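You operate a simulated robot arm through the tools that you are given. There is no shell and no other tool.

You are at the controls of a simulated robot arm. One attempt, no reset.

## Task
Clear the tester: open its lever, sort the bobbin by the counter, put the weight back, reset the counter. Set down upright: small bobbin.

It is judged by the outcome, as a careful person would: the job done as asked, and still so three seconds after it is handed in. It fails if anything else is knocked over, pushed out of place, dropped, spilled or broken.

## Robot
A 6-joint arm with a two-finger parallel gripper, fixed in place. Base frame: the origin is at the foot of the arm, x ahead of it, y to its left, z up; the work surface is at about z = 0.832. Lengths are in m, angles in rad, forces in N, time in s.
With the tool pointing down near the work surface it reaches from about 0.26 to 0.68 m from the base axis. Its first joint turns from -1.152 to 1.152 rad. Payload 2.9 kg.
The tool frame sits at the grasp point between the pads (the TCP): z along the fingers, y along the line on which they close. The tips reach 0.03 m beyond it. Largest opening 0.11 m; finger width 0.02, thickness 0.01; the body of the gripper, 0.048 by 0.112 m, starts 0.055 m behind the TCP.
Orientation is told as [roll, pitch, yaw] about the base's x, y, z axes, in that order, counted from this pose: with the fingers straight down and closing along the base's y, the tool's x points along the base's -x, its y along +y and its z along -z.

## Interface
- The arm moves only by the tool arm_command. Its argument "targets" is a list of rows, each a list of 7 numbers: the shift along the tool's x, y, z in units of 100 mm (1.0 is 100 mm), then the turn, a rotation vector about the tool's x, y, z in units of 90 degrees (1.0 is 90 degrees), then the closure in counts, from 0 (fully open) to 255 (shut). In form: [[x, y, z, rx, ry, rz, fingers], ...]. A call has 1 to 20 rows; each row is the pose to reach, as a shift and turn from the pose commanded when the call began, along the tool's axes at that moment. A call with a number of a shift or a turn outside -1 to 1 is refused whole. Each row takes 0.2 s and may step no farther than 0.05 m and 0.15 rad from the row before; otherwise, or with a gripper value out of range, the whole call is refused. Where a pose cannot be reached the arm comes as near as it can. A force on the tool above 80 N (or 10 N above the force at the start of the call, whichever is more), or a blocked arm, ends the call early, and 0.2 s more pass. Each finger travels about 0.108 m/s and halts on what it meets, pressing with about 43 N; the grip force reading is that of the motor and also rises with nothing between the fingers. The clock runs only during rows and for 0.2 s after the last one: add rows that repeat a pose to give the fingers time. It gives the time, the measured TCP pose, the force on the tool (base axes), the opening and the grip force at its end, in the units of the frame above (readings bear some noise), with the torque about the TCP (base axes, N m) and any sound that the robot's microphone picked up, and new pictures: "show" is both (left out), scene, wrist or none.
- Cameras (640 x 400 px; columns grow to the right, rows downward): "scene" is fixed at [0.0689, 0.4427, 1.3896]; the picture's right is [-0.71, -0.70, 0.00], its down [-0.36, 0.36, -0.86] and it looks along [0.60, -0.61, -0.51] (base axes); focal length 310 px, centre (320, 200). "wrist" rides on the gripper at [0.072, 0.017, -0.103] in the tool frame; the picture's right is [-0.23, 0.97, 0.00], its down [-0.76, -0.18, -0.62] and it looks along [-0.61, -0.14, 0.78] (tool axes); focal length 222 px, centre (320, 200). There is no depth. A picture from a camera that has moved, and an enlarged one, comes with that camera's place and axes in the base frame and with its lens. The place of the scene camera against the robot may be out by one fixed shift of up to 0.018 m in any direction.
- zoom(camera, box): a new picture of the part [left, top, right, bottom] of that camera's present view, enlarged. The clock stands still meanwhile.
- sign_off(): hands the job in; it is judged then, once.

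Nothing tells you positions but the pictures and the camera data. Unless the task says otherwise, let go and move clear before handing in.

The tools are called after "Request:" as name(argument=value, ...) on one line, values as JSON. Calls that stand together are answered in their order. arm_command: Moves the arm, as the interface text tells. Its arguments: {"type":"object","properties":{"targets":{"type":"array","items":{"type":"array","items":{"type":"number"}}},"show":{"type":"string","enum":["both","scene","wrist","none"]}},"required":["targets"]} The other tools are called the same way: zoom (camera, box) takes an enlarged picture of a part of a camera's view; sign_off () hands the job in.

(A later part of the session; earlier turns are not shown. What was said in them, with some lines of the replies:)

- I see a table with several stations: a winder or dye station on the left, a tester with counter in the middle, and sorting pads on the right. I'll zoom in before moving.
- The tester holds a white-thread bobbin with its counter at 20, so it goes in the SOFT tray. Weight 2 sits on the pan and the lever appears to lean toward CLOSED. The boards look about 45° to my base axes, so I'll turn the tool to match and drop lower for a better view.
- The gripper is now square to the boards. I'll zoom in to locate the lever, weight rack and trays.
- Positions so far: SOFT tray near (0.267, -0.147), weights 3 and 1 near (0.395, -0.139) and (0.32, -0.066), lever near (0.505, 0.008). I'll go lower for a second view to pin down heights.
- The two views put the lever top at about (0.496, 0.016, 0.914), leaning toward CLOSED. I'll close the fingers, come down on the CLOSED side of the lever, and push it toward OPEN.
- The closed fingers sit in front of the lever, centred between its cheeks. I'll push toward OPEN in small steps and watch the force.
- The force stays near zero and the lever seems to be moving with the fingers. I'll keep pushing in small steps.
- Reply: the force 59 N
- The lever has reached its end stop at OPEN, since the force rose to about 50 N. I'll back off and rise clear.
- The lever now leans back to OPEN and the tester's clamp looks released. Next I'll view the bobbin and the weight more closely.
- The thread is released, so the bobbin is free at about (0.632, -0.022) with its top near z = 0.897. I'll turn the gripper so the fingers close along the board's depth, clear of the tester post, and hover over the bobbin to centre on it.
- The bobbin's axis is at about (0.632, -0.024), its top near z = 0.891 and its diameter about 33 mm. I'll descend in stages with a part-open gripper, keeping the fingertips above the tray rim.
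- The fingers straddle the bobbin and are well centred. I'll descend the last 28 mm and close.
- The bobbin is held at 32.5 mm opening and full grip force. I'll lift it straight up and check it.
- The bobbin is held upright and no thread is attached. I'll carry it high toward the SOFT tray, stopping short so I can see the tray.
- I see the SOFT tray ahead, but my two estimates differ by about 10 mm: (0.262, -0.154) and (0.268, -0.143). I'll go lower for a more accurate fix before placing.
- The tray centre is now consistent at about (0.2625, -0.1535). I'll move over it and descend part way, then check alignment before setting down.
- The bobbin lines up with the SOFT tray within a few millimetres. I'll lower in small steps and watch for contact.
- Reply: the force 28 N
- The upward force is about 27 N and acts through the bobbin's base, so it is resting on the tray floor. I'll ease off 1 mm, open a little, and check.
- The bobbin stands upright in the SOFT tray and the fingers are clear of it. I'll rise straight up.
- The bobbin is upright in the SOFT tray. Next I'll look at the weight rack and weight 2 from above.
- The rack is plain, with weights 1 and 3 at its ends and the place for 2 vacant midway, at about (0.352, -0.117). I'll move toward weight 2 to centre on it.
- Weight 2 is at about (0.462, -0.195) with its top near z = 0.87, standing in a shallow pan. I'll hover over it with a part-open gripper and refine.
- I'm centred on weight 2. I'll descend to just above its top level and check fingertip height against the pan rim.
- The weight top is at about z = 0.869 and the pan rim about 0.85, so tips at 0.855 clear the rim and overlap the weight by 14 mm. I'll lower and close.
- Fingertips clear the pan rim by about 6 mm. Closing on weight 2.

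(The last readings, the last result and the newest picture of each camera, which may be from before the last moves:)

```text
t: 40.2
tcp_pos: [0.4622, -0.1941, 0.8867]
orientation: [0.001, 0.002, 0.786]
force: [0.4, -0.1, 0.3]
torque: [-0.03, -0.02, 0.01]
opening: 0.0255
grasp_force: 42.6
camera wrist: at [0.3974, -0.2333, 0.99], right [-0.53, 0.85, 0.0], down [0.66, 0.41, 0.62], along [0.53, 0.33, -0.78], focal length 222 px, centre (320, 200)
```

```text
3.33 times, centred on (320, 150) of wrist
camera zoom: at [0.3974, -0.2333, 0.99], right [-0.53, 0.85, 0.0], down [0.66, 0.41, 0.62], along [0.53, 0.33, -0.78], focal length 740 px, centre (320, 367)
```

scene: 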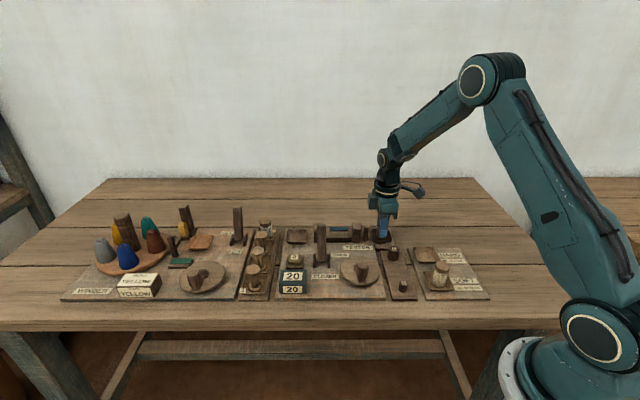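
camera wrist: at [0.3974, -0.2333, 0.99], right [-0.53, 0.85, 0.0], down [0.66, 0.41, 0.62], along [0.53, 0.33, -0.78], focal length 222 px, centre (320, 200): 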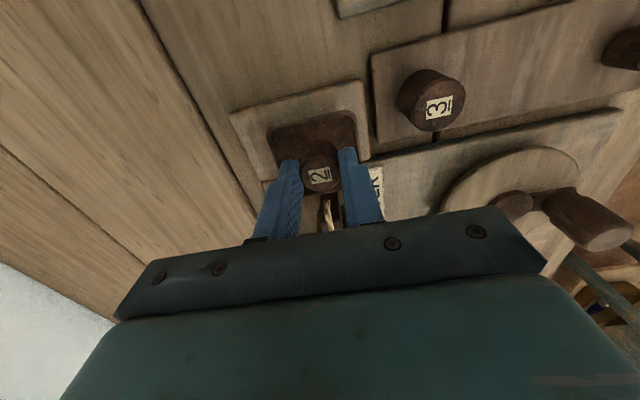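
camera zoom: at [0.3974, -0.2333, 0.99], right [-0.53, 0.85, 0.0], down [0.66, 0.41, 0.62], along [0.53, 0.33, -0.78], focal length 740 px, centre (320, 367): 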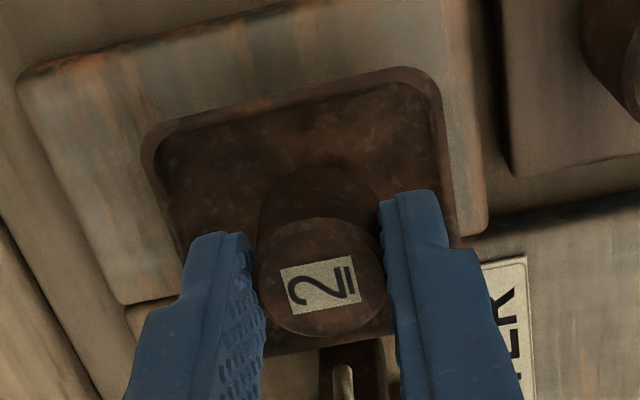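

Weight 2 is gripped. I'll lift it straight up and check.

Request:
arm_command(targets=[[0, 0, -0.05, 0, 0, 0, 255], [0, 0, -0.15, 0, 0, 0, 255], [0, 0, -0.4, 0, 0, 0, 255], [0, 0, -0.75, 0, 0, 0, 255], [0, 0, -0.75, 0, 0, 0, 255]])

Request:
zoom(camera="scene", box=[340, 185, 440, 255])

Request:
zoom(camera="wrist", box=[240, 90, 400, 210])

```text
t: 41.4
tcp_pos: [0.4619, -0.194, 0.9618]
orientation: [0.002, -0.001, 0.787]
force: [-0.1, 0.0, -1.8]
torque: [0.02, -0.02, 0.01]
opening: 0.0257
grasp_force: 42.9
camera wrist: at [0.3975, -0.2333, 1.0655], right [-0.53, 0.85, 0.0], down [0.66, 0.41, 0.62], along [0.53, 0.33, -0.78], focal length 222 px, centre (320, 200)
```

scene: 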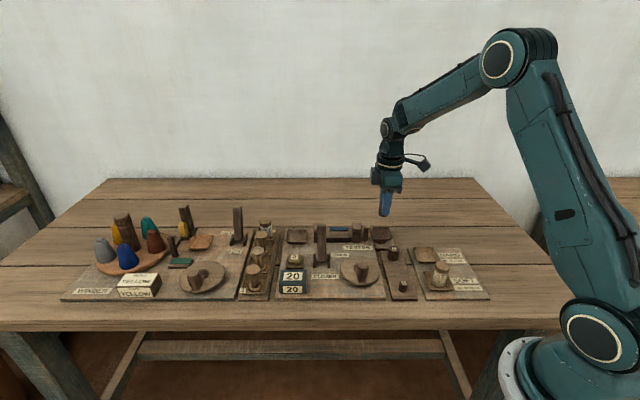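
wrist: 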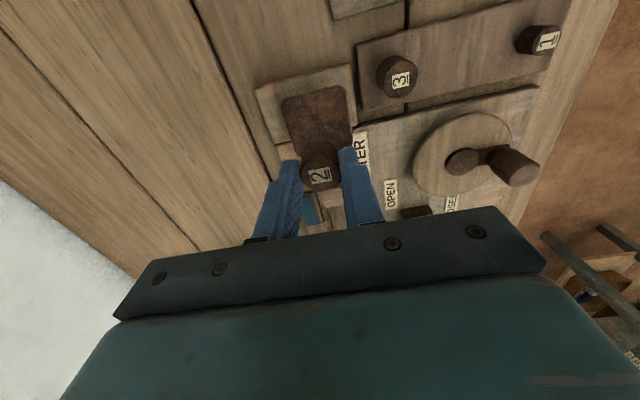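

```text
5.71 times, centred on (390, 220) of scene
camera zoom: at [0.0689, 0.4427, 1.3896], right [-0.71, -0.7, 0.0], down [-0.36, 0.36, -0.86], along [0.6, -0.61, -0.51], focal length 1772 px, centre (-80, 86)
```

zoom: 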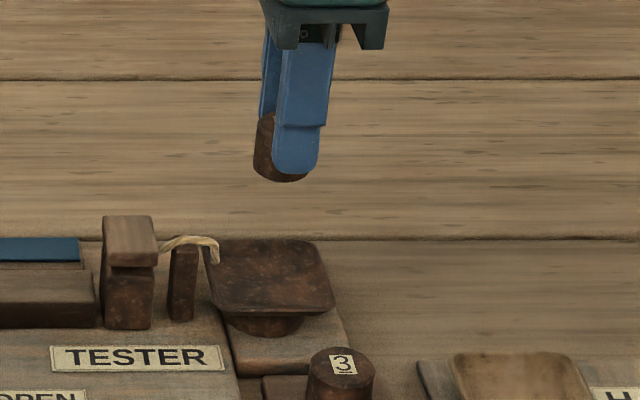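

```text
3.33 times, centred on (320, 150) of wrist
camera zoom: at [0.3975, -0.2333, 1.0655], right [-0.53, 0.85, 0.0], down [0.66, 0.41, 0.62], along [0.53, 0.33, -0.78], focal length 740 px, centre (320, 367)
```

zoom: 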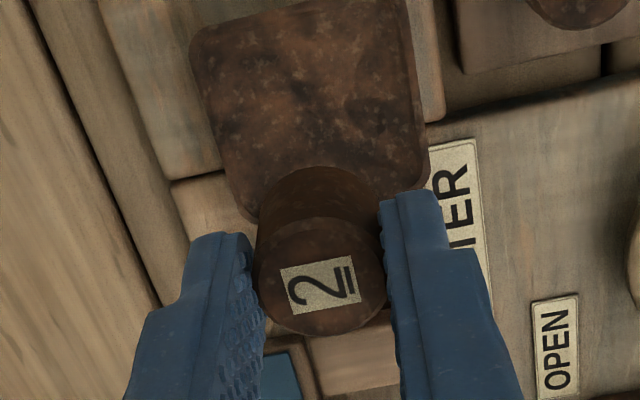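

Weight 2 is securely held, with its base about 9 mm below the fingertips. I'll carry it over to the vacant middle of the rack.

Request:
arm_command(targets=[[0.05, 0.3, 0, 0, 0, 0, 255], [0.1, 0.6, 0, 0, 0, 0, 255], [0.15, 0.9, 0, 0, 0, 0, 255]], show="none")

Request:
arm_command(targets=[[0.04, 0.22, 0, 0, 0, 0, 255], [0.078, 0.42, 0, 0, 0, 0, 255], [0.078, 0.42, 0.15, 0, 0, 0, 255], [0.078, 0.42, 0.3, 0, 0, 0, 255], [0.078, 0.42, 0.3, 0, 0, 0, 255]])

Request:
zoom(camera="scene", box=[350, 205, 450, 305])

Request:
zoom(camera="wrist", box=[200, 50, 440, 200])

```text
t: 42.2
tcp_pos: [0.387, -0.1413, 0.9624]
orientation: [0.0, -0.001, 0.784]
force: [-0.4, 0.2, -1.4]
torque: [0.01, -0.01, 0.02]
opening: 0.0255
grasp_force: 43.1
```

```text
t: 43.4
tcp_pos: [0.3521, -0.1164, 0.9321]
orientation: [0.0, -0.001, 0.785]
force: [-0.5, -0.1, -1.2]
torque: [0.02, 0.0, -0.02]
opening: 0.0253
grasp_force: 42.4
camera wrist: at [0.2881, -0.1559, 1.0356], right [-0.53, 0.85, 0.0], down [0.66, 0.41, 0.62], along [0.53, 0.33, -0.78], focal length 222 px, centre (320, 200)
```

scene: 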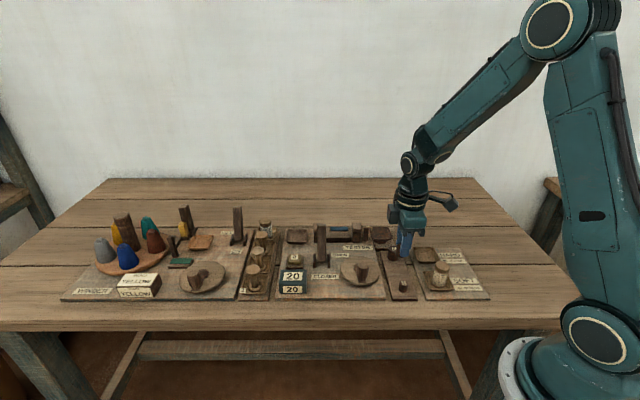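
wrist: 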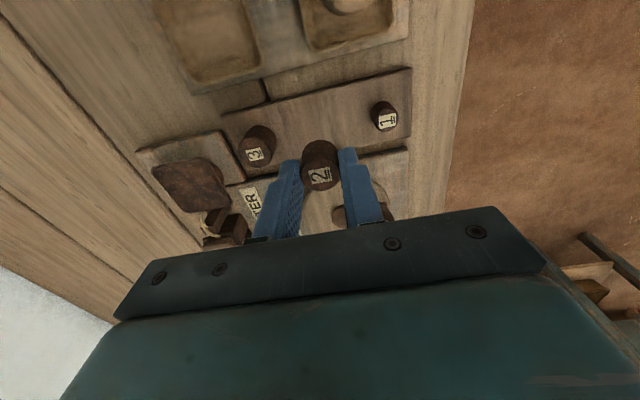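

```text
4.00 times, centred on (400, 255) of scene
camera zoom: at [0.0689, 0.4427, 1.3896], right [-0.71, -0.7, 0.0], down [-0.36, 0.36, -0.86], along [0.6, -0.61, -0.51], focal length 1240 px, centre (0, -20)
```

zoom: 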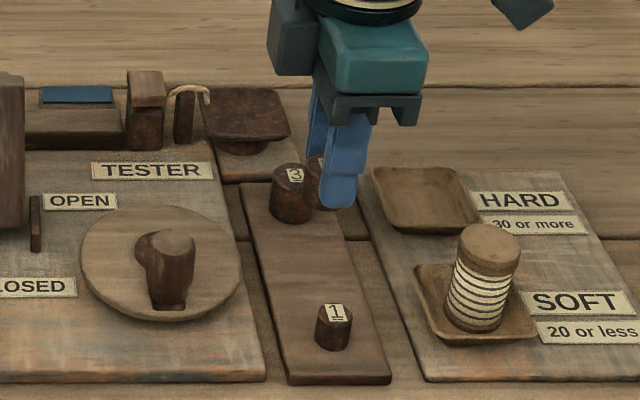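

```text
2.67 times, centred on (320, 125) of wrist
camera zoom: at [0.2881, -0.1559, 1.0356], right [-0.53, 0.85, 0.0], down [0.66, 0.41, 0.62], along [0.53, 0.33, -0.78], focal length 592 px, centre (320, 400)
```

zoom: 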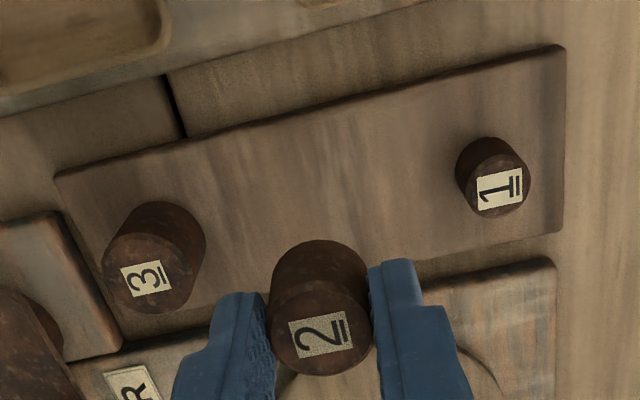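

Weight 2 is over the midpoint between 1 and 3. I'll lower it part way, then in small steps until it touches.

Request:
arm_command(targets=[[0, 0, 0.15, 0, 0, 0, 255], [0, 0, 0.3, 0, 0, 0, 255], [0, 0, 0.4, 0, 0, 0, 255], [0, 0, 0.4, 0, 0, 0, 255]], show="none")

Request:
zoom(camera="scene", box=[360, 225, 430, 295])

Request:
zoom(camera="wrist", box=[200, 50, 440, 200])

```text
t: 44.4
tcp_pos: [0.3513, -0.1166, 0.8922]
orientation: [0.0, 0.001, 0.786]
force: [-0.2, -1.0, -2.0]
torque: [-0.02, 0.01, 0.03]
opening: 0.0257
grasp_force: 42.3
```

```text
5.71 times, centred on (395, 260) of scene
camera zoom: at [0.0689, 0.4427, 1.3896], right [-0.71, -0.7, 0.0], down [-0.36, 0.36, -0.86], along [0.6, -0.61, -0.51], focal length 1772 px, centre (-109, -143)
```

zoom: 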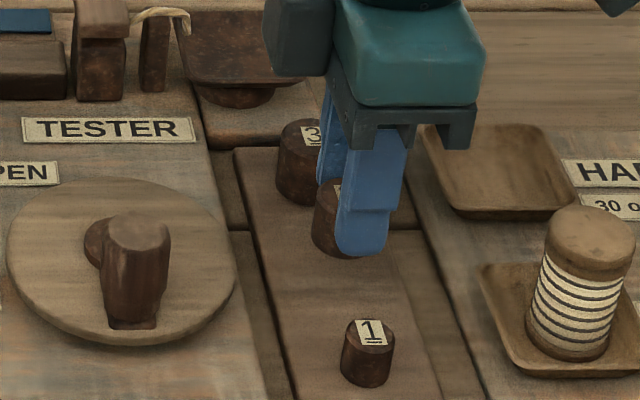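

```text
2.67 times, centred on (320, 125) of wrist
camera zoom: at [0.2878, -0.1556, 0.9957], right [-0.53, 0.85, 0.0], down [0.66, 0.41, 0.62], along [0.53, 0.33, -0.78], focal length 592 px, centre (320, 400)
```

zoom: 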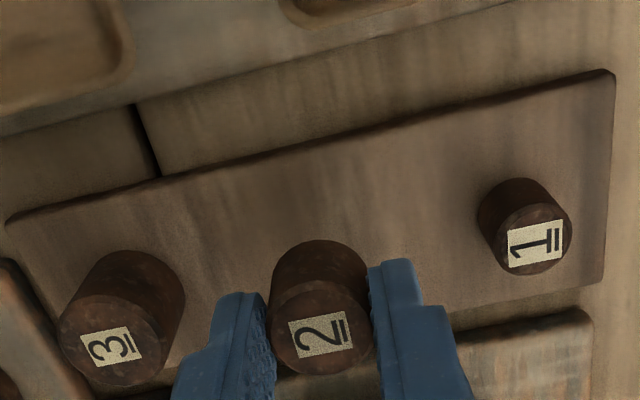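

Request:
arm_command(targets=[[0, 0, 0.03, 0, 0, 0, 255], [0, 0, 0.05, 0, 0, 0, 255], [0, 0, 0.05, 0, 0, 0, 255]], show="none")

Request:
arm_command(targets=[[0, 0, 0.02, 0, 0, 0, 255], [0, 0, 0.02, 0, 0, 0, 255]], show="none")

Request:
zoom(camera="scene", box=[370, 235, 420, 285])

```text
t: 45.2
tcp_pos: [0.3521, -0.1177, 0.887]
orientation: [0.0, 0.0, 0.786]
force: [0.1, 0.1, -0.7]
torque: [-0.02, -0.01, 0.0]
opening: 0.0255
grasp_force: 42.8
```

```text
t: 45.8
tcp_pos: [0.3526, -0.1176, 0.8847]
orientation: [-0.001, -0.001, 0.785]
force: [-0.3, 0.1, -1.9]
torque: [-0.03, -0.02, 0.02]
opening: 0.0252
grasp_force: 42.4
```

```text
8.00 times, centred on (395, 260) of scene
camera zoom: at [0.0689, 0.4427, 1.3896], right [-0.71, -0.7, 0.0], down [-0.36, 0.36, -0.86], along [0.6, -0.61, -0.51], focal length 2481 px, centre (-280, -280)
```

zoom: 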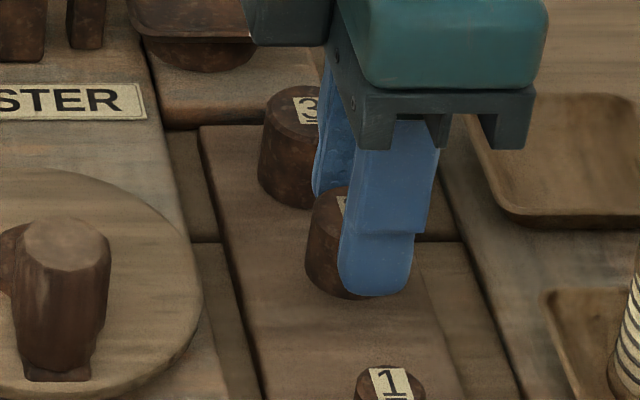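

Request:
arm_command(targets=[[0, 0, 0.015, 0, 0, 0, 255], [0, 0, 0.015, 0, 0, 0, 255]], show="none")

Request:
arm_command(targets=[[0, 0, 0.01, 0, 0, 0, 255], [0, 0, 0.01, 0, 0, 0, 255]], show="none")

Request:
arm_command(targets=[[0, 0, 0.01, 0, 0, 0, 255], [0, 0, 0.01, 0, 0, 0, 255]], show="none")

```text
t: 46.4
tcp_pos: [0.352, -0.1168, 0.8836]
orientation: [-0.001, -0.001, 0.784]
force: [0.0, 0.6, -0.6]
torque: [-0.02, -0.01, 0.04]
opening: 0.0254
grasp_force: 42.8
```

```text
t: 47.0
tcp_pos: [0.3511, -0.1164, 0.882]
orientation: [0.0, 0.0, 0.786]
force: [0.1, 0.7, -0.6]
torque: [0.03, 0.02, -0.01]
opening: 0.0254
grasp_force: 43.0
```

```text
t: 47.6
tcp_pos: [0.3512, -0.1174, 0.8816]
orientation: [0.0, -0.001, 0.785]
force: [-0.2, 0.1, -2.1]
torque: [-0.01, 0.0, -0.03]
opening: 0.0259
grasp_force: 42.9
```

Request:
arm_command(targets=[[0, 0, 0.01, 0, 0, 0, 255], [0, 0, 0.01, 0, 0, 0, 255]], show="none")

Request:
arm_command(targets=[[0, 0, 0.01, 0, 0, 0, 255], [0, 0, 0.01, 0, 0, 0, 255]], show="none")

Request:
zoom(camera="scene", box=[370, 235, 420, 285])

```text
t: 48.2
tcp_pos: [0.3513, -0.1175, 0.88]
orientation: [0.0, 0.001, 0.786]
force: [-0.1, -0.7, -1.6]
torque: [0.05, -0.04, 0.01]
opening: 0.0255
grasp_force: 43.0
```

```text
t: 48.8
tcp_pos: [0.3518, -0.1184, 0.8788]
orientation: [-0.002, 0.001, 0.787]
force: [0.0, 0.4, -1.1]
torque: [-0.02, 0.03, 0.02]
opening: 0.0252
grasp_force: 43.4
```

```text
8.00 times, centred on (395, 260) of scene
camera zoom: at [0.0689, 0.4427, 1.3896], right [-0.71, -0.7, 0.0], down [-0.36, 0.36, -0.86], along [0.6, -0.61, -0.51], focal length 2481 px, centre (-280, -280)
```

zoom: 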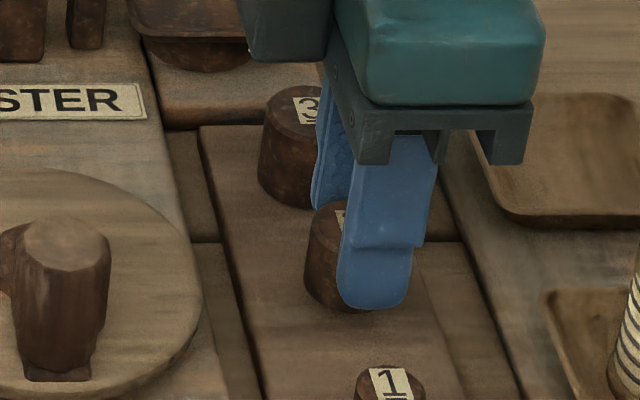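

Request:
arm_command(targets=[[0, 0, 0.01, 0, 0, 0, 255], [0, 0, 0.01, 0, 0, 0, 255]], show="none")

Request:
arm_command(targets=[[0, 0, 0.01, 0, 0, 0, 255], [0, 0, 0.01, 0, 0, 0, 255]], show="none")

Request:
arm_command(targets=[[0, 0, 0.01, 0, 0, 0, 255], [0, 0, 0.01, 0, 0, 0, 255]], show="none")

```text
t: 49.4
tcp_pos: [0.3527, -0.1169, 0.8778]
orientation: [-0.001, 0.001, 0.786]
force: [0.4, 0.5, -0.9]
torque: [0.04, -0.03, 0.0]
opening: 0.0257
grasp_force: 42.8
```

```text
t: 50.0
tcp_pos: [0.3527, -0.1178, 0.8773]
orientation: [-0.001, 0.0, 0.786]
force: [0.2, -0.7, -1.2]
torque: [0.0, -0.04, -0.01]
opening: 0.0255
grasp_force: 43.4
```

```text
t: 50.6
tcp_pos: [0.3518, -0.1174, 0.8764]
orientation: [0.0, 0.001, 0.783]
force: [0.0, -0.5, -1.2]
torque: [-0.01, -0.01, 0.03]
opening: 0.0255
grasp_force: 42.9
```

Request:
arm_command(targets=[[0, 0, 0.01, 0, 0, 0, 255], [0, 0, 0.01, 0, 0, 0, 255]], show="none")

Request:
arm_command(targets=[[0, 0, 0.01, 0, 0, 0, 255], [0, 0, 0.01, 0, 0, 0, 255]], show="none")

Request:
zoom(camera="scene", box=[370, 235, 420, 285])

Request:
zoom(camera="wrist", box=[220, 80, 420, 205])

```text
t: 51.2
tcp_pos: [0.3507, -0.1182, 0.8756]
orientation: [0.0, 0.0, 0.786]
force: [0.5, 0.4, -1.4]
torque: [-0.03, -0.01, -0.02]
opening: 0.0255
grasp_force: 42.8
```

```text
t: 51.8
tcp_pos: [0.3515, -0.1175, 0.8747]
orientation: [0.0, -0.001, 0.785]
force: [0.4, -1.0, -0.8]
torque: [-0.01, -0.03, -0.03]
opening: 0.0258
grasp_force: 43.3
```

```text
8.00 times, centred on (395, 260) of scene
camera zoom: at [0.0689, 0.4427, 1.3896], right [-0.71, -0.7, 0.0], down [-0.36, 0.36, -0.86], along [0.6, -0.61, -0.51], focal length 2481 px, centre (-280, -280)
```

zoom: 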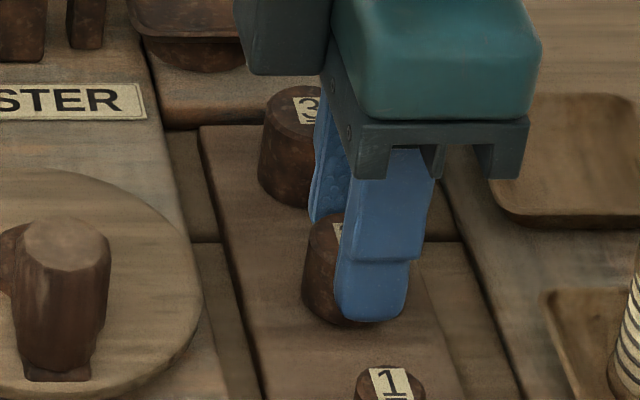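

```text
3.20 times, centred on (320, 142) of wrist
camera zoom: at [0.2879, -0.1562, 0.9776], right [-0.53, 0.85, 0.0], down [0.66, 0.41, 0.62], along [0.53, 0.33, -0.78], focal length 711 px, centre (320, 384)
```

zoom: 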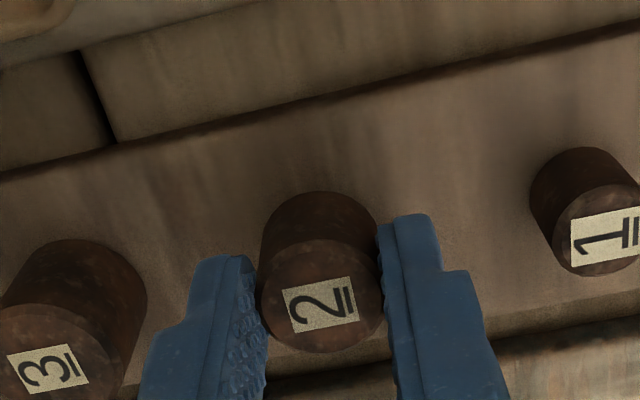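

Request:
arm_command(targets=[[0, 0, 0.01, 0, 0, 0, 255], [0, 0, 0.01, 0, 0, 0, 255]], show="none")

Request:
arm_command(targets=[[0, 0, 0.01, 0, 0, 0, 255], [0, 0, 0.01, 0, 0, 0, 255]], show="none")

Request:
arm_command(targets=[[0, 0, 0.01, 0, 0, 0, 255], [0, 0, 0.01, 0, 0, 0, 255]], show="none")

```text
t: 52.4
tcp_pos: [0.3523, -0.1165, 0.8726]
orientation: [0.0, 0.0, 0.784]
force: [0.2, -1.1, -1.5]
torque: [-0.01, -0.01, 0.01]
opening: 0.0256
grasp_force: 42.9
```

```text
t: 53.0
tcp_pos: [0.3514, -0.1174, 0.8734]
orientation: [0.0, 0.001, 0.785]
force: [-0.2, 0.8, -0.9]
torque: [0.01, 0.02, -0.01]
opening: 0.0254
grasp_force: 42.8
```

```text
t: 53.6
tcp_pos: [0.3524, -0.1172, 0.8702]
orientation: [0.0, 0.001, 0.785]
force: [-2.1, 1.7, 7.8]
torque: [0.12, 0.09, 0.01]
opening: 0.0254
grasp_force: 43.6
```

The force rose to about 8 N, so something has touched. I'll check whether it is the weight's base and not the fingertips before releasing.

Request:
zoom(camera="scene", box=[380, 245, 410, 275])

Request:
zoom(camera="scene", box=[370, 240, 430, 300])

Request:
zoom(camera="wrist", box=[260, 110, 380, 200])

```text
13.33 times, centred on (395, 260) of scene
camera zoom: at [0.0688, 0.4428, 1.3896], right [-0.71, -0.7, 0.0], down [-0.36, 0.36, -0.86], along [0.6, -0.61, -0.51], focal length 4135 px, centre (-680, -600)
```

zoom: 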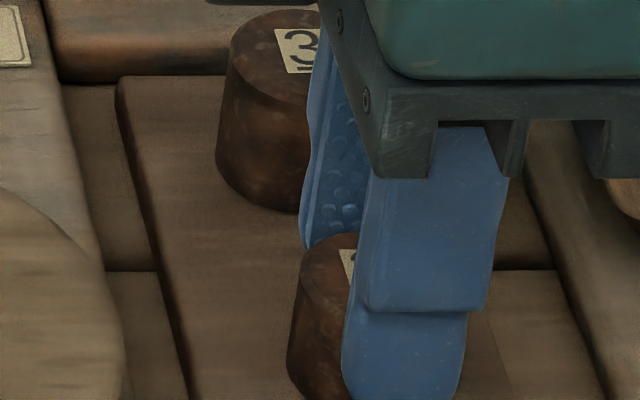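

```text
6.67 times, centred on (400, 270) of scene
camera zoom: at [0.0688, 0.4428, 1.3896], right [-0.71, -0.7, 0.0], down [-0.36, 0.36, -0.86], along [0.6, -0.61, -0.51], focal length 2067 px, centre (-213, -267)
```

zoom: 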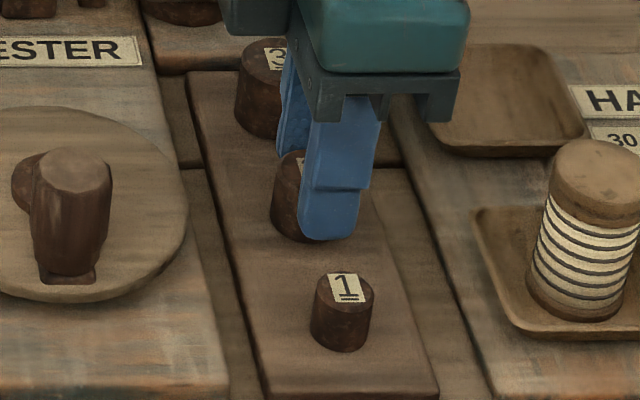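

```text
4.44 times, centred on (320, 155) of wrist
camera zoom: at [0.2877, -0.1561, 0.9751], right [-0.53, 0.85, 0.0], down [0.66, 0.41, 0.62], along [0.53, 0.33, -0.78], focal length 987 px, centre (320, 400)
```

zoom: 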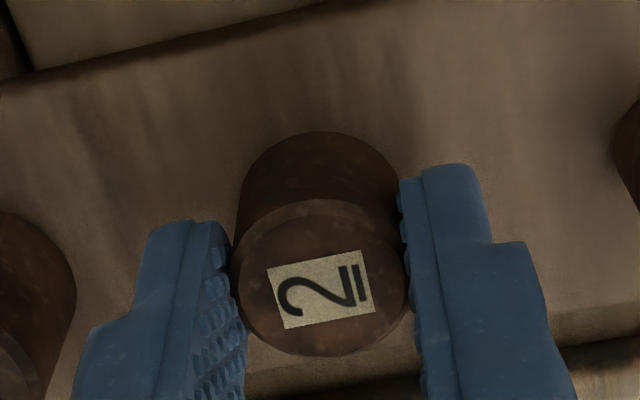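

The weight's base is level with the other two and about 6 mm below the fingertips, so it is resting on the rack. I'll release with a small opening so as not to touch weights 1 and 3.

Request:
arm_command(targets=[[0, 0, 0, 0, 0, 0, 185], [0, 0, 0, 0, 0, 0, 165], [0, 0, 0, 0, 0, 0, 165], [0, 0, 0, 0, 0, 0, 165]])

Request:
zoom(camera="scene", box=[370, 240, 430, 300])

Request:
zoom(camera="wrist", box=[220, 80, 420, 205])

```text
t: 54.6
tcp_pos: [0.3516, -0.1188, 0.8711]
orientation: [-0.001, 0.0, 0.787]
force: [-0.1, -0.5, 0.1]
torque: [0.03, -0.01, -0.01]
opening: 0.0387
grasp_force: 0.0
camera wrist: at [0.2877, -0.1561, 0.9748], right [-0.53, 0.85, 0.0], down [0.66, 0.41, 0.62], along [0.53, 0.33, -0.78], focal length 222 px, centre (320, 200)
```

scene: 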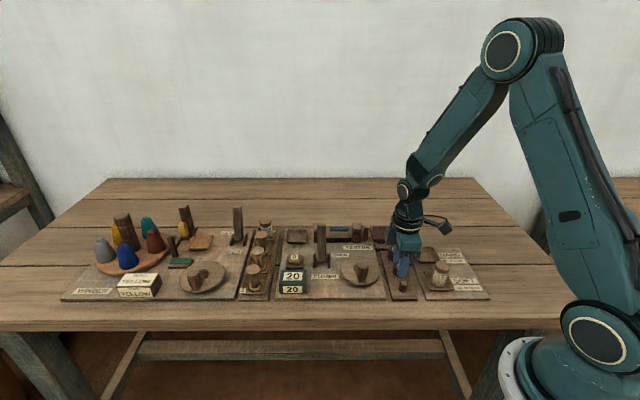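
wrist: 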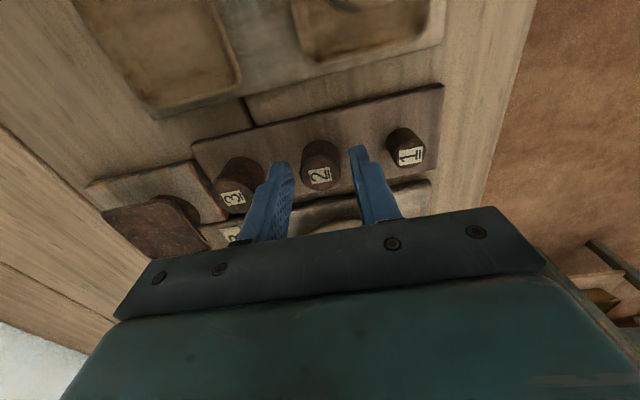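

```text
6.67 times, centred on (400, 270) of scene
camera zoom: at [0.0689, 0.4427, 1.3896], right [-0.71, -0.7, 0.0], down [-0.36, 0.36, -0.86], along [0.6, -0.61, -0.51], focal length 2067 px, centre (-213, -267)
```

zoom: 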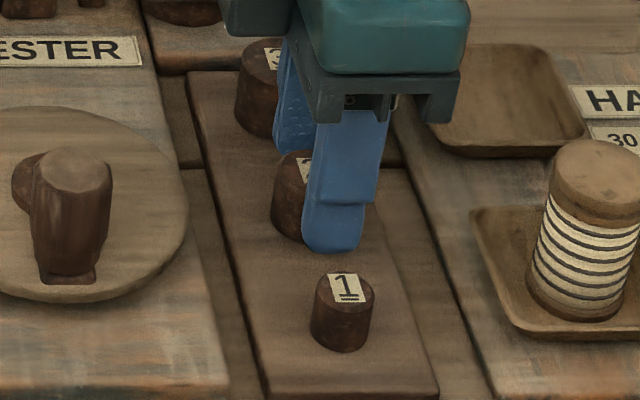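

```text
3.20 times, centred on (320, 142) of wrist
camera zoom: at [0.2877, -0.1561, 0.9748], right [-0.53, 0.85, 0.0], down [0.66, 0.41, 0.62], along [0.53, 0.33, -0.78], focal length 711 px, centre (320, 384)
```

zoom: 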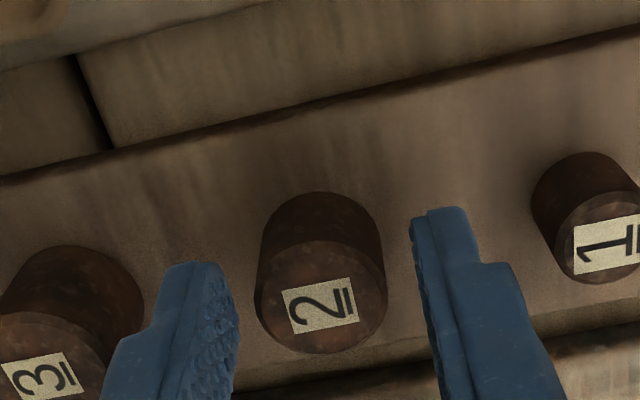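

Weight 2 stands on the rack in line with 1 and 3. I'll rise clear and check.

Request:
arm_command(targets=[[0, 0, -0.1, 0, 0, 0, 165], [0, 0, -0.3, 0, 0, 0, 165], [0, 0, -0.65, 0, 0, 0, 165], [0, 0, -1.0, 0, 0, 0, 165], [0, 0, -1.0, 0, 0, 0, 165]])

Request:
zoom(camera="scene", box=[350, 215, 450, 305])

Request:
zoom(camera="wrist", box=[200, 50, 440, 200])

```text
t: 55.8
tcp_pos: [0.3506, -0.1171, 0.9708]
orientation: [0.0, -0.001, 0.786]
force: [1.4, -0.5, 0.7]
torque: [-0.02, 0.01, -0.04]
opening: 0.0387
grasp_force: 0.1
camera wrist: at [0.2875, -0.1558, 1.0746], right [-0.53, 0.85, 0.0], down [0.66, 0.41, 0.62], along [0.53, 0.33, -0.78], focal length 222 px, centre (320, 200)
```

scene: 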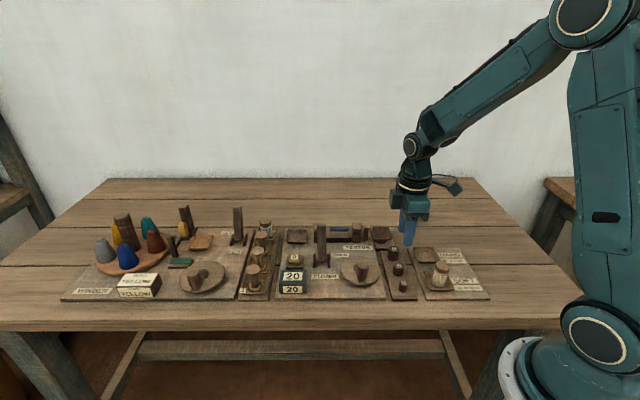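
wrist: 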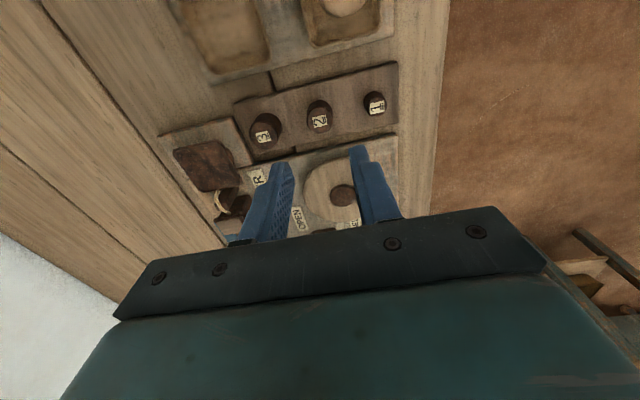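

```text
4.44 times, centred on (400, 260) of scene
camera zoom: at [0.0689, 0.4427, 1.3896], right [-0.71, -0.7, 0.0], down [-0.36, 0.36, -0.86], along [0.6, -0.61, -0.51], focal length 1378 px, centre (-36, -67)
```

zoom: 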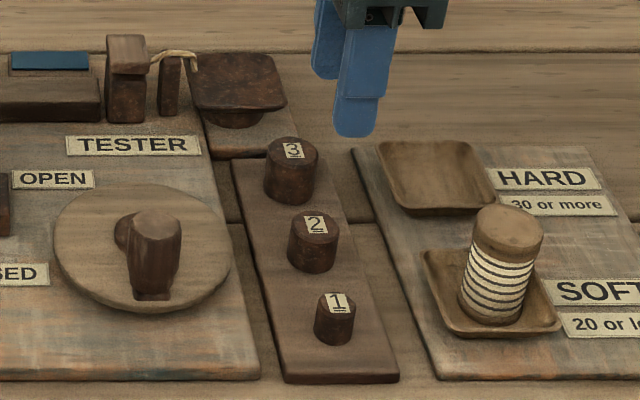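

```text
2.67 times, centred on (320, 125) of wrist
camera zoom: at [0.2875, -0.1558, 1.0746], right [-0.53, 0.85, 0.0], down [0.66, 0.41, 0.62], along [0.53, 0.33, -0.78], focal length 592 px, centre (320, 400)
```

zoom: 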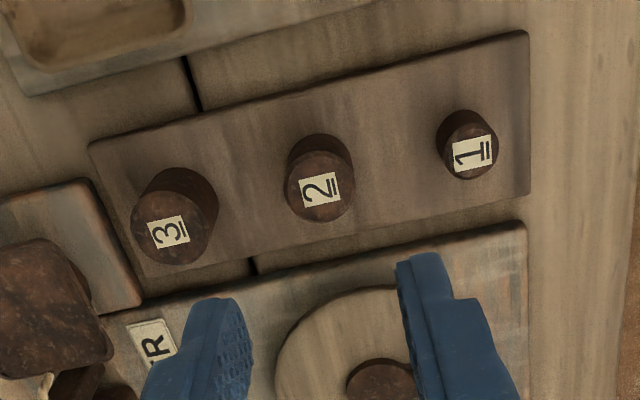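

All three weights stand in order on the rack. Last is the counter reset: I'll close the fingers and move over the "0" button.

Request:
arm_command(targets=[[0, 0, -0.3, 0, 0, 0, 200], [-0.3, -0.035, -0.3, 0, 0, 0, 255], [-0.6, -0.07, -0.3, 0, 0, 0, 255], [-0.9, -0.1, -0.3, 0, 0, 0, 255]], show="none")

Request:
arm_command(targets=[[-0.3, -0.035, 0, 0, 0, 0, 255], [-0.6, -0.07, 0, 0, 0, 0, 255], [-0.9, -0.1, 0, 0, 0, 0, 255], [-0.9, -0.1, 0, 0, 0, 0, 255]])

Request:
zoom(camera="wrist", box=[200, 20, 440, 170])

```text
t: 56.8
tcp_pos: [0.4231, -0.06, 1.0017]
orientation: [0.001, 0.001, 0.785]
force: [0.7, 0.0, -0.2]
torque: [-0.02, 0.0, 0.01]
opening: 0.0
grasp_force: 37.7
```

```text
t: 57.8
tcp_pos: [0.493, -0.0032, 1.0007]
orientation: [0.0, -0.001, 0.785]
force: [-0.6, 0.8, 0.0]
torque: [0.02, 0.0, 0.01]
opening: 0.0001
grasp_force: 37.7
camera wrist: at [0.4295, -0.0428, 1.1044], right [-0.53, 0.85, 0.0], down [0.66, 0.41, 0.62], along [0.53, 0.33, -0.78], focal length 222 px, centre (320, 200)
```

scene: 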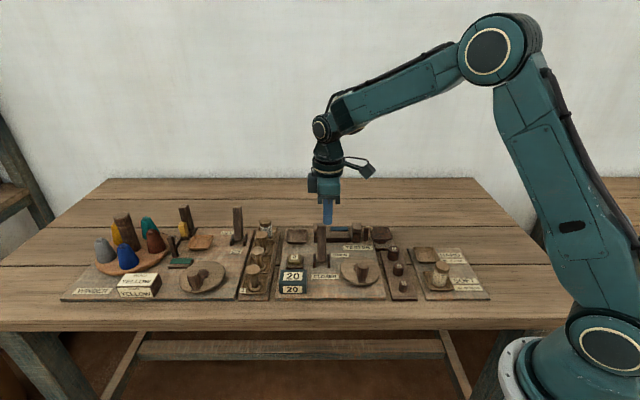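
wrist: 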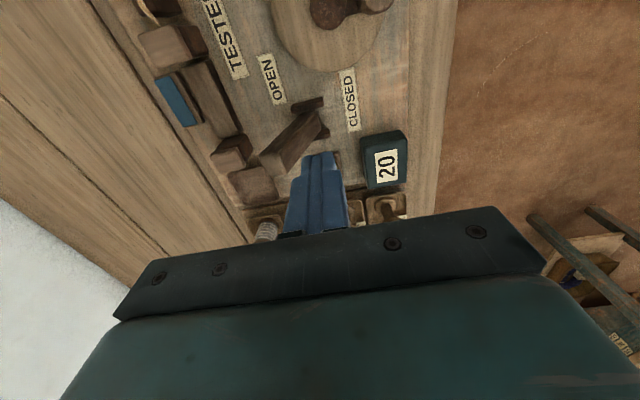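

```text
2.67 times, centred on (320, 95) of wrist
camera zoom: at [0.4295, -0.0428, 1.1044], right [-0.53, 0.85, 0.0], down [0.66, 0.41, 0.62], along [0.53, 0.33, -0.78], focal length 592 px, centre (320, 480)
```

zoom: 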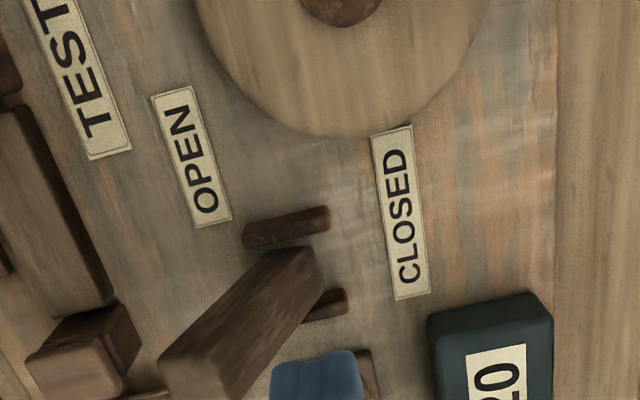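

The lever clearly sits at OPEN. The button's top is at about (0.560, 0.048, 0.853), so I'll hover above it and verify.

Request:
arm_command(targets=[[-0.3, -0.04, 0, 0, 0, 0, 255], [-0.6, -0.08, 0, 0, 0, 0, 255], [-0.836, -0.112, 0, 0, 0, 0, 255], [-0.836, -0.112, 0.4, 0, 0, 0, 255], [-0.836, -0.112, 0.8, 0, 0, 0, 255], [-0.836, -0.112, 0.8, 0, 0, 0, 255]])

Request:
zoom(camera="wrist", box=[240, 60, 440, 185])

Request:
zoom(camera="scene", box=[260, 215, 360, 305])

```text
t: 59.2
tcp_pos: [0.5593, 0.0483, 0.9219]
orientation: [0.0, -0.001, 0.786]
force: [-0.1, 0.3, -0.5]
torque: [0.0, 0.03, -0.01]
opening: 0.0
grasp_force: 38.2
camera wrist: at [0.4962, 0.0093, 1.0252], right [-0.53, 0.85, 0.0], down [0.66, 0.41, 0.62], along [0.53, 0.33, -0.78], focal length 222 px, centre (320, 200)
```

scene: 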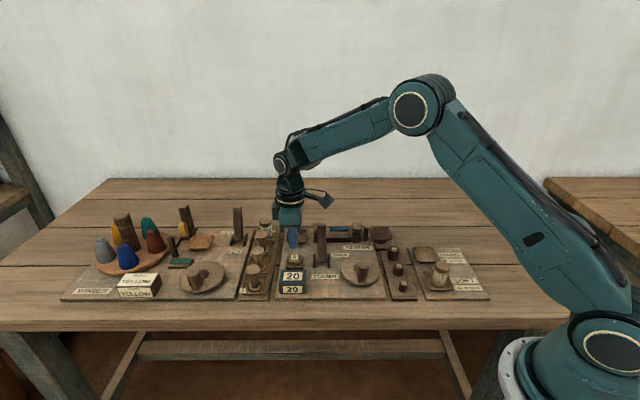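
wrist: 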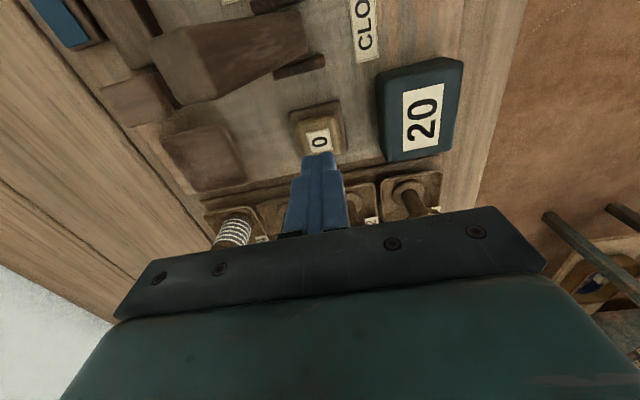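

```text
3.20 times, centred on (340, 122) of wrist
camera zoom: at [0.4962, 0.0093, 1.0252], right [-0.53, 0.85, 0.0], down [0.66, 0.41, 0.62], along [0.53, 0.33, -0.78], focal length 711 px, centre (256, 448)
```

zoom: 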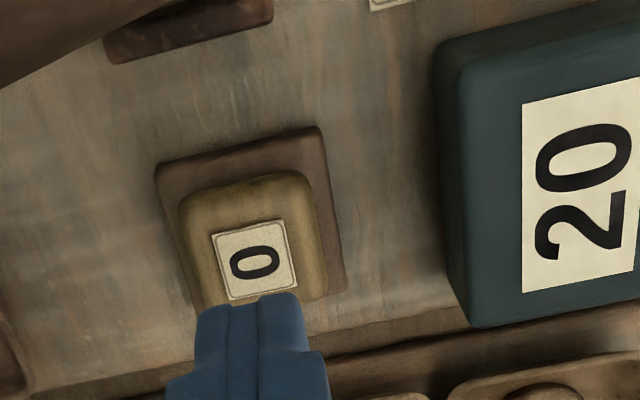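

```text
4.44 times, centred on (310, 260) of scene
camera zoom: at [0.0689, 0.4427, 1.3896], right [-0.71, -0.7, 0.0], down [-0.36, 0.36, -0.86], along [0.6, -0.61, -0.51], focal length 1378 px, centre (364, -67)
```

zoom: 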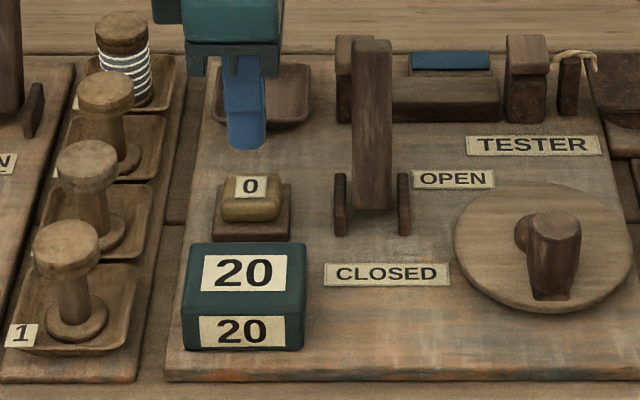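

The fingers are aligned over the "0" button. I'll lower to just above it, then press in small steps.

Request:
arm_command(targets=[[0, 0, 0.1, 0, 0, 0, 255], [0, 0, 0.2, 0, 0, 0, 255], [0, 0, 0.28, 0, 0, 0, 255], [0, 0, 0.28, 0, 0, 0, 255]], show="none")

Request:
arm_command(targets=[[0, 0, 0.03, 0, 0, 0, 255], [0, 0, 0.05, 0, 0, 0, 255], [0, 0, 0.05, 0, 0, 0, 255]], show="none")

Request:
zoom(camera="scene", box=[270, 240, 330, 300])

```text
t: 60.2
tcp_pos: [0.5602, 0.048, 0.8929]
orientation: [0.0, 0.0, 0.786]
force: [0.2, 0.0, -0.7]
torque: [0.01, -0.04, 0.01]
opening: 0.0002
grasp_force: 38.3
```

```text
t: 61.0
tcp_pos: [0.5596, 0.0466, 0.889]
orientation: [0.001, 0.0, 0.787]
force: [-0.3, 0.4, -0.2]
torque: [-0.04, 0.02, 0.0]
opening: 0.0
grasp_force: 37.2
```

```text
6.67 times, centred on (300, 270) of scene
camera zoom: at [0.0689, 0.4427, 1.3896], right [-0.71, -0.7, 0.0], down [-0.36, 0.36, -0.86], along [0.6, -0.61, -0.51], focal length 2067 px, centre (453, -267)
```

zoom: 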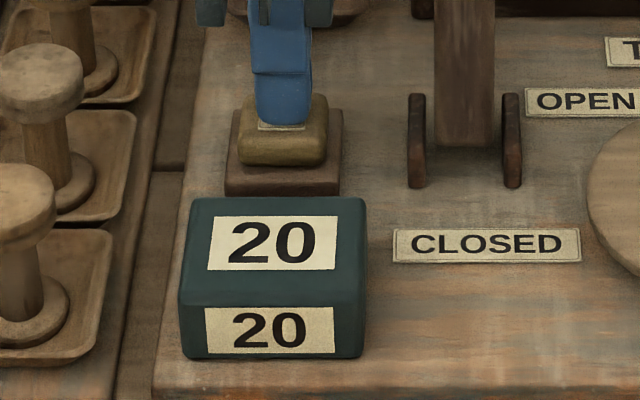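

Request:
arm_command(targets=[[0, 0, 0.02, 0, 0, 0, 255], [0, 0, 0.03, 0, 0, 0, 255], [0, 0, 0.03, 0, 0, 0, 255]], show="none")

Request:
arm_command(targets=[[0, 0, 0.02, 0, 0, 0, 255], [0, 0, 0.02, 0, 0, 0, 255]], show="none")

Request:
zoom(camera="scene", box=[270, 240, 330, 300])

```text
t: 61.8
tcp_pos: [0.5599, 0.0478, 0.8857]
orientation: [0.0, 0.0, 0.785]
force: [-0.1, -0.4, 1.2]
torque: [0.0, 0.02, -0.02]
opening: 0.0001
grasp_force: 37.6
```

```text
t: 62.4
tcp_pos: [0.5595, 0.0479, 0.8839]
orientation: [0.0, 0.001, 0.784]
force: [-0.8, -1.1, 1.2]
torque: [-0.01, 0.04, 0.02]
opening: 0.0
grasp_force: 37.4
```

```text
6.67 times, centred on (300, 270) of scene
camera zoom: at [0.0689, 0.4427, 1.3896], right [-0.71, -0.7, 0.0], down [-0.36, 0.36, -0.86], along [0.6, -0.61, -0.51], focal length 2067 px, centre (453, -267)
```

zoom: 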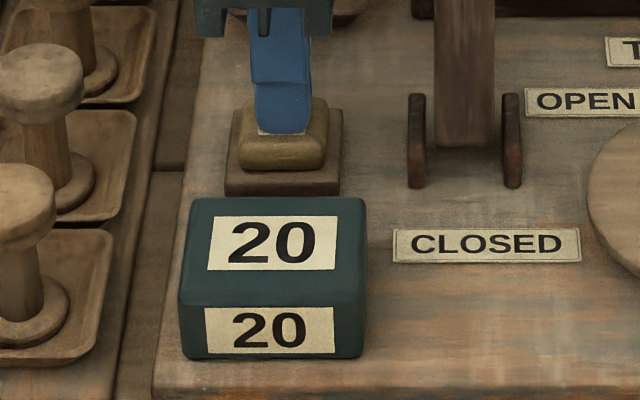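

The button has begun to depress at low force. I'll keep pressing.

Request:
arm_command(targets=[[0, 0, 0.02, 0, 0, 0, 255], [0, 0, 0.02, 0, 0, 0, 255]], show="none")

Request:
zoom(camera="scene", box=[270, 240, 330, 300])

```text
t: 63.0
tcp_pos: [0.56, 0.0477, 0.8814]
orientation: [0.001, -0.002, 0.785]
force: [-1.3, -0.5, 2.3]
torque: [0.0, 0.05, 0.0]
opening: 0.0
grasp_force: 38.0
heard: click
```

```text
6.67 times, centred on (300, 270) of scene
camera zoom: at [0.0689, 0.4427, 1.3896], right [-0.71, -0.7, 0.0], down [-0.36, 0.36, -0.86], along [0.6, -0.61, -0.51], focal length 2067 px, centre (453, -267)
```

zoom: 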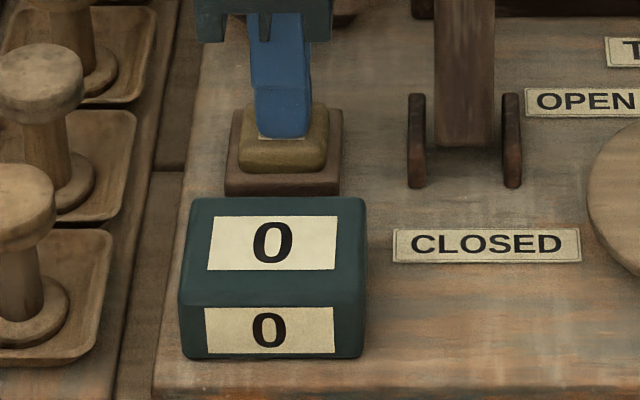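

I heard a click and the counter now reads 0. I'll lift straight off the button and move clear, then check everything.

Request:
arm_command(targets=[[0, 0, -0.2, 0, 0, 0, 255], [0, 0, -0.6, 0, 0, 0, 255], [0, 0, -1.0, 0, 0, 0, 255]], show="none")

Request:
arm_command(targets=[[0, 0, -0.4, 0, 0, 0, 255], [0, 0, -0.8, 0, 0, 0, 255], [0, 0, -1.0, 0, 0, 0, 255], [0, 0, -1.0, 0, 0, 0, 255]])

Request:
zoom(camera="scene", box=[230, 205, 400, 305])

Request:
zoom(camera="scene", box=[360, 205, 520, 305])

Request:
zoom(camera="scene", box=[60, 195, 250, 305])

```text
t: 63.8
tcp_pos: [0.5608, 0.0466, 0.981]
orientation: [0.0, 0.001, 0.784]
force: [0.0, -0.6, 0.2]
torque: [0.01, -0.02, 0.0]
opening: 0.0
grasp_force: 37.9
```

```text
t: 64.8
tcp_pos: [0.5606, 0.0462, 1.0816]
orientation: [0.0, 0.0, 0.784]
force: [1.5, 0.7, -0.9]
torque: [-0.01, -0.01, -0.01]
opening: 0.0
grasp_force: 38.2
camera wrist: at [0.4969, 0.0074, 1.1855], right [-0.53, 0.85, 0.0], down [0.66, 0.41, 0.62], along [0.53, 0.33, -0.78], focal length 222 px, centre (320, 200)
```

scene: 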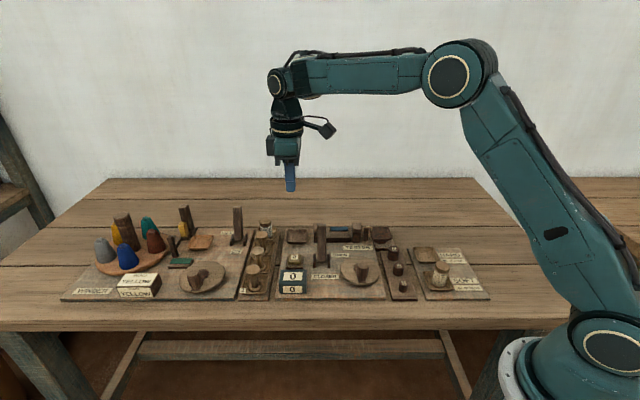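
wrist: 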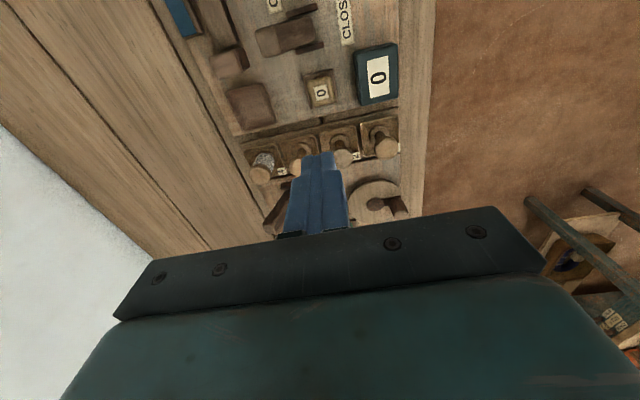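

```text
3.76 times, centred on (315, 255) of scene
camera zoom: at [0.0689, 0.4427, 1.3896], right [-0.71, -0.7, 0.0], down [-0.36, 0.36, -0.86], along [0.6, -0.61, -0.51], focal length 1167 px, centre (339, -7)
```

zoom: 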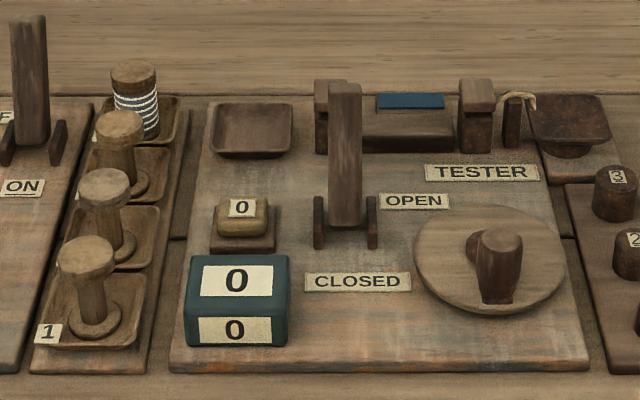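

```text
4.00 times, centred on (440, 255) of scene
camera zoom: at [0.0689, 0.4427, 1.3896], right [-0.71, -0.7, 0.0], down [-0.36, 0.36, -0.86], along [0.6, -0.61, -0.51], focal length 1240 px, centre (-160, -20)
```

zoom: 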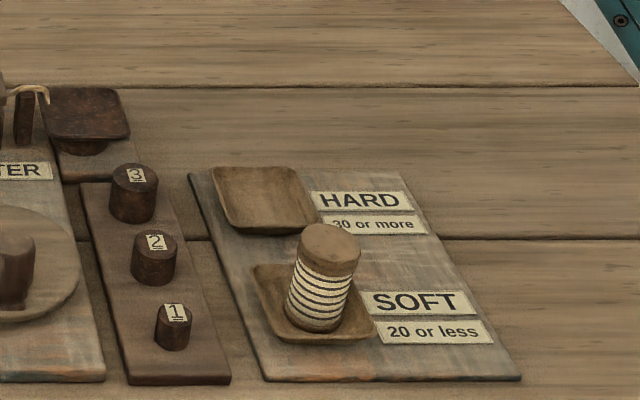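

```text
3.37 times, centred on (155, 250) of scene
camera zoom: at [0.0689, 0.4427, 1.3896], right [-0.71, -0.7, 0.0], down [-0.36, 0.36, -0.86], along [0.6, -0.61, -0.51], focal length 1045 px, centre (876, 32)
```

zoom: 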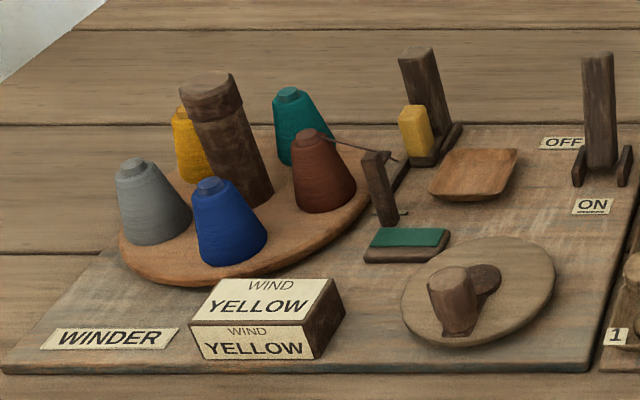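

The lever is at OPEN, the bobbin stands upright in SOFT, and weight 2 is back between 1 and 3. The counter reads 0, nothing else has moved, and the arm is clear, so I'm handing in.

Request:
sign_off()

```text
The job is handed in.
```

The tester is cleared and the job is handed in. The last pictures show each part done, with nothing else knocked or moved:

- **Lever:** it is pushed over to OPEN, up against its stop.
- **Bobbin:** the counter read 20, so the small bobbin went in the SOFT tray ("20 or less"). It is standing upright.
- **Weight:** weight 2 is back on the rack, in the empty spot between 1 and 3. The rack had no marked place for it, so I set it midway in line with the other two.
- **Counter:** I pressed the "0" button until it clicked, and the display now reads 0.

The arm is lifted clear of the table with its fingers empty.
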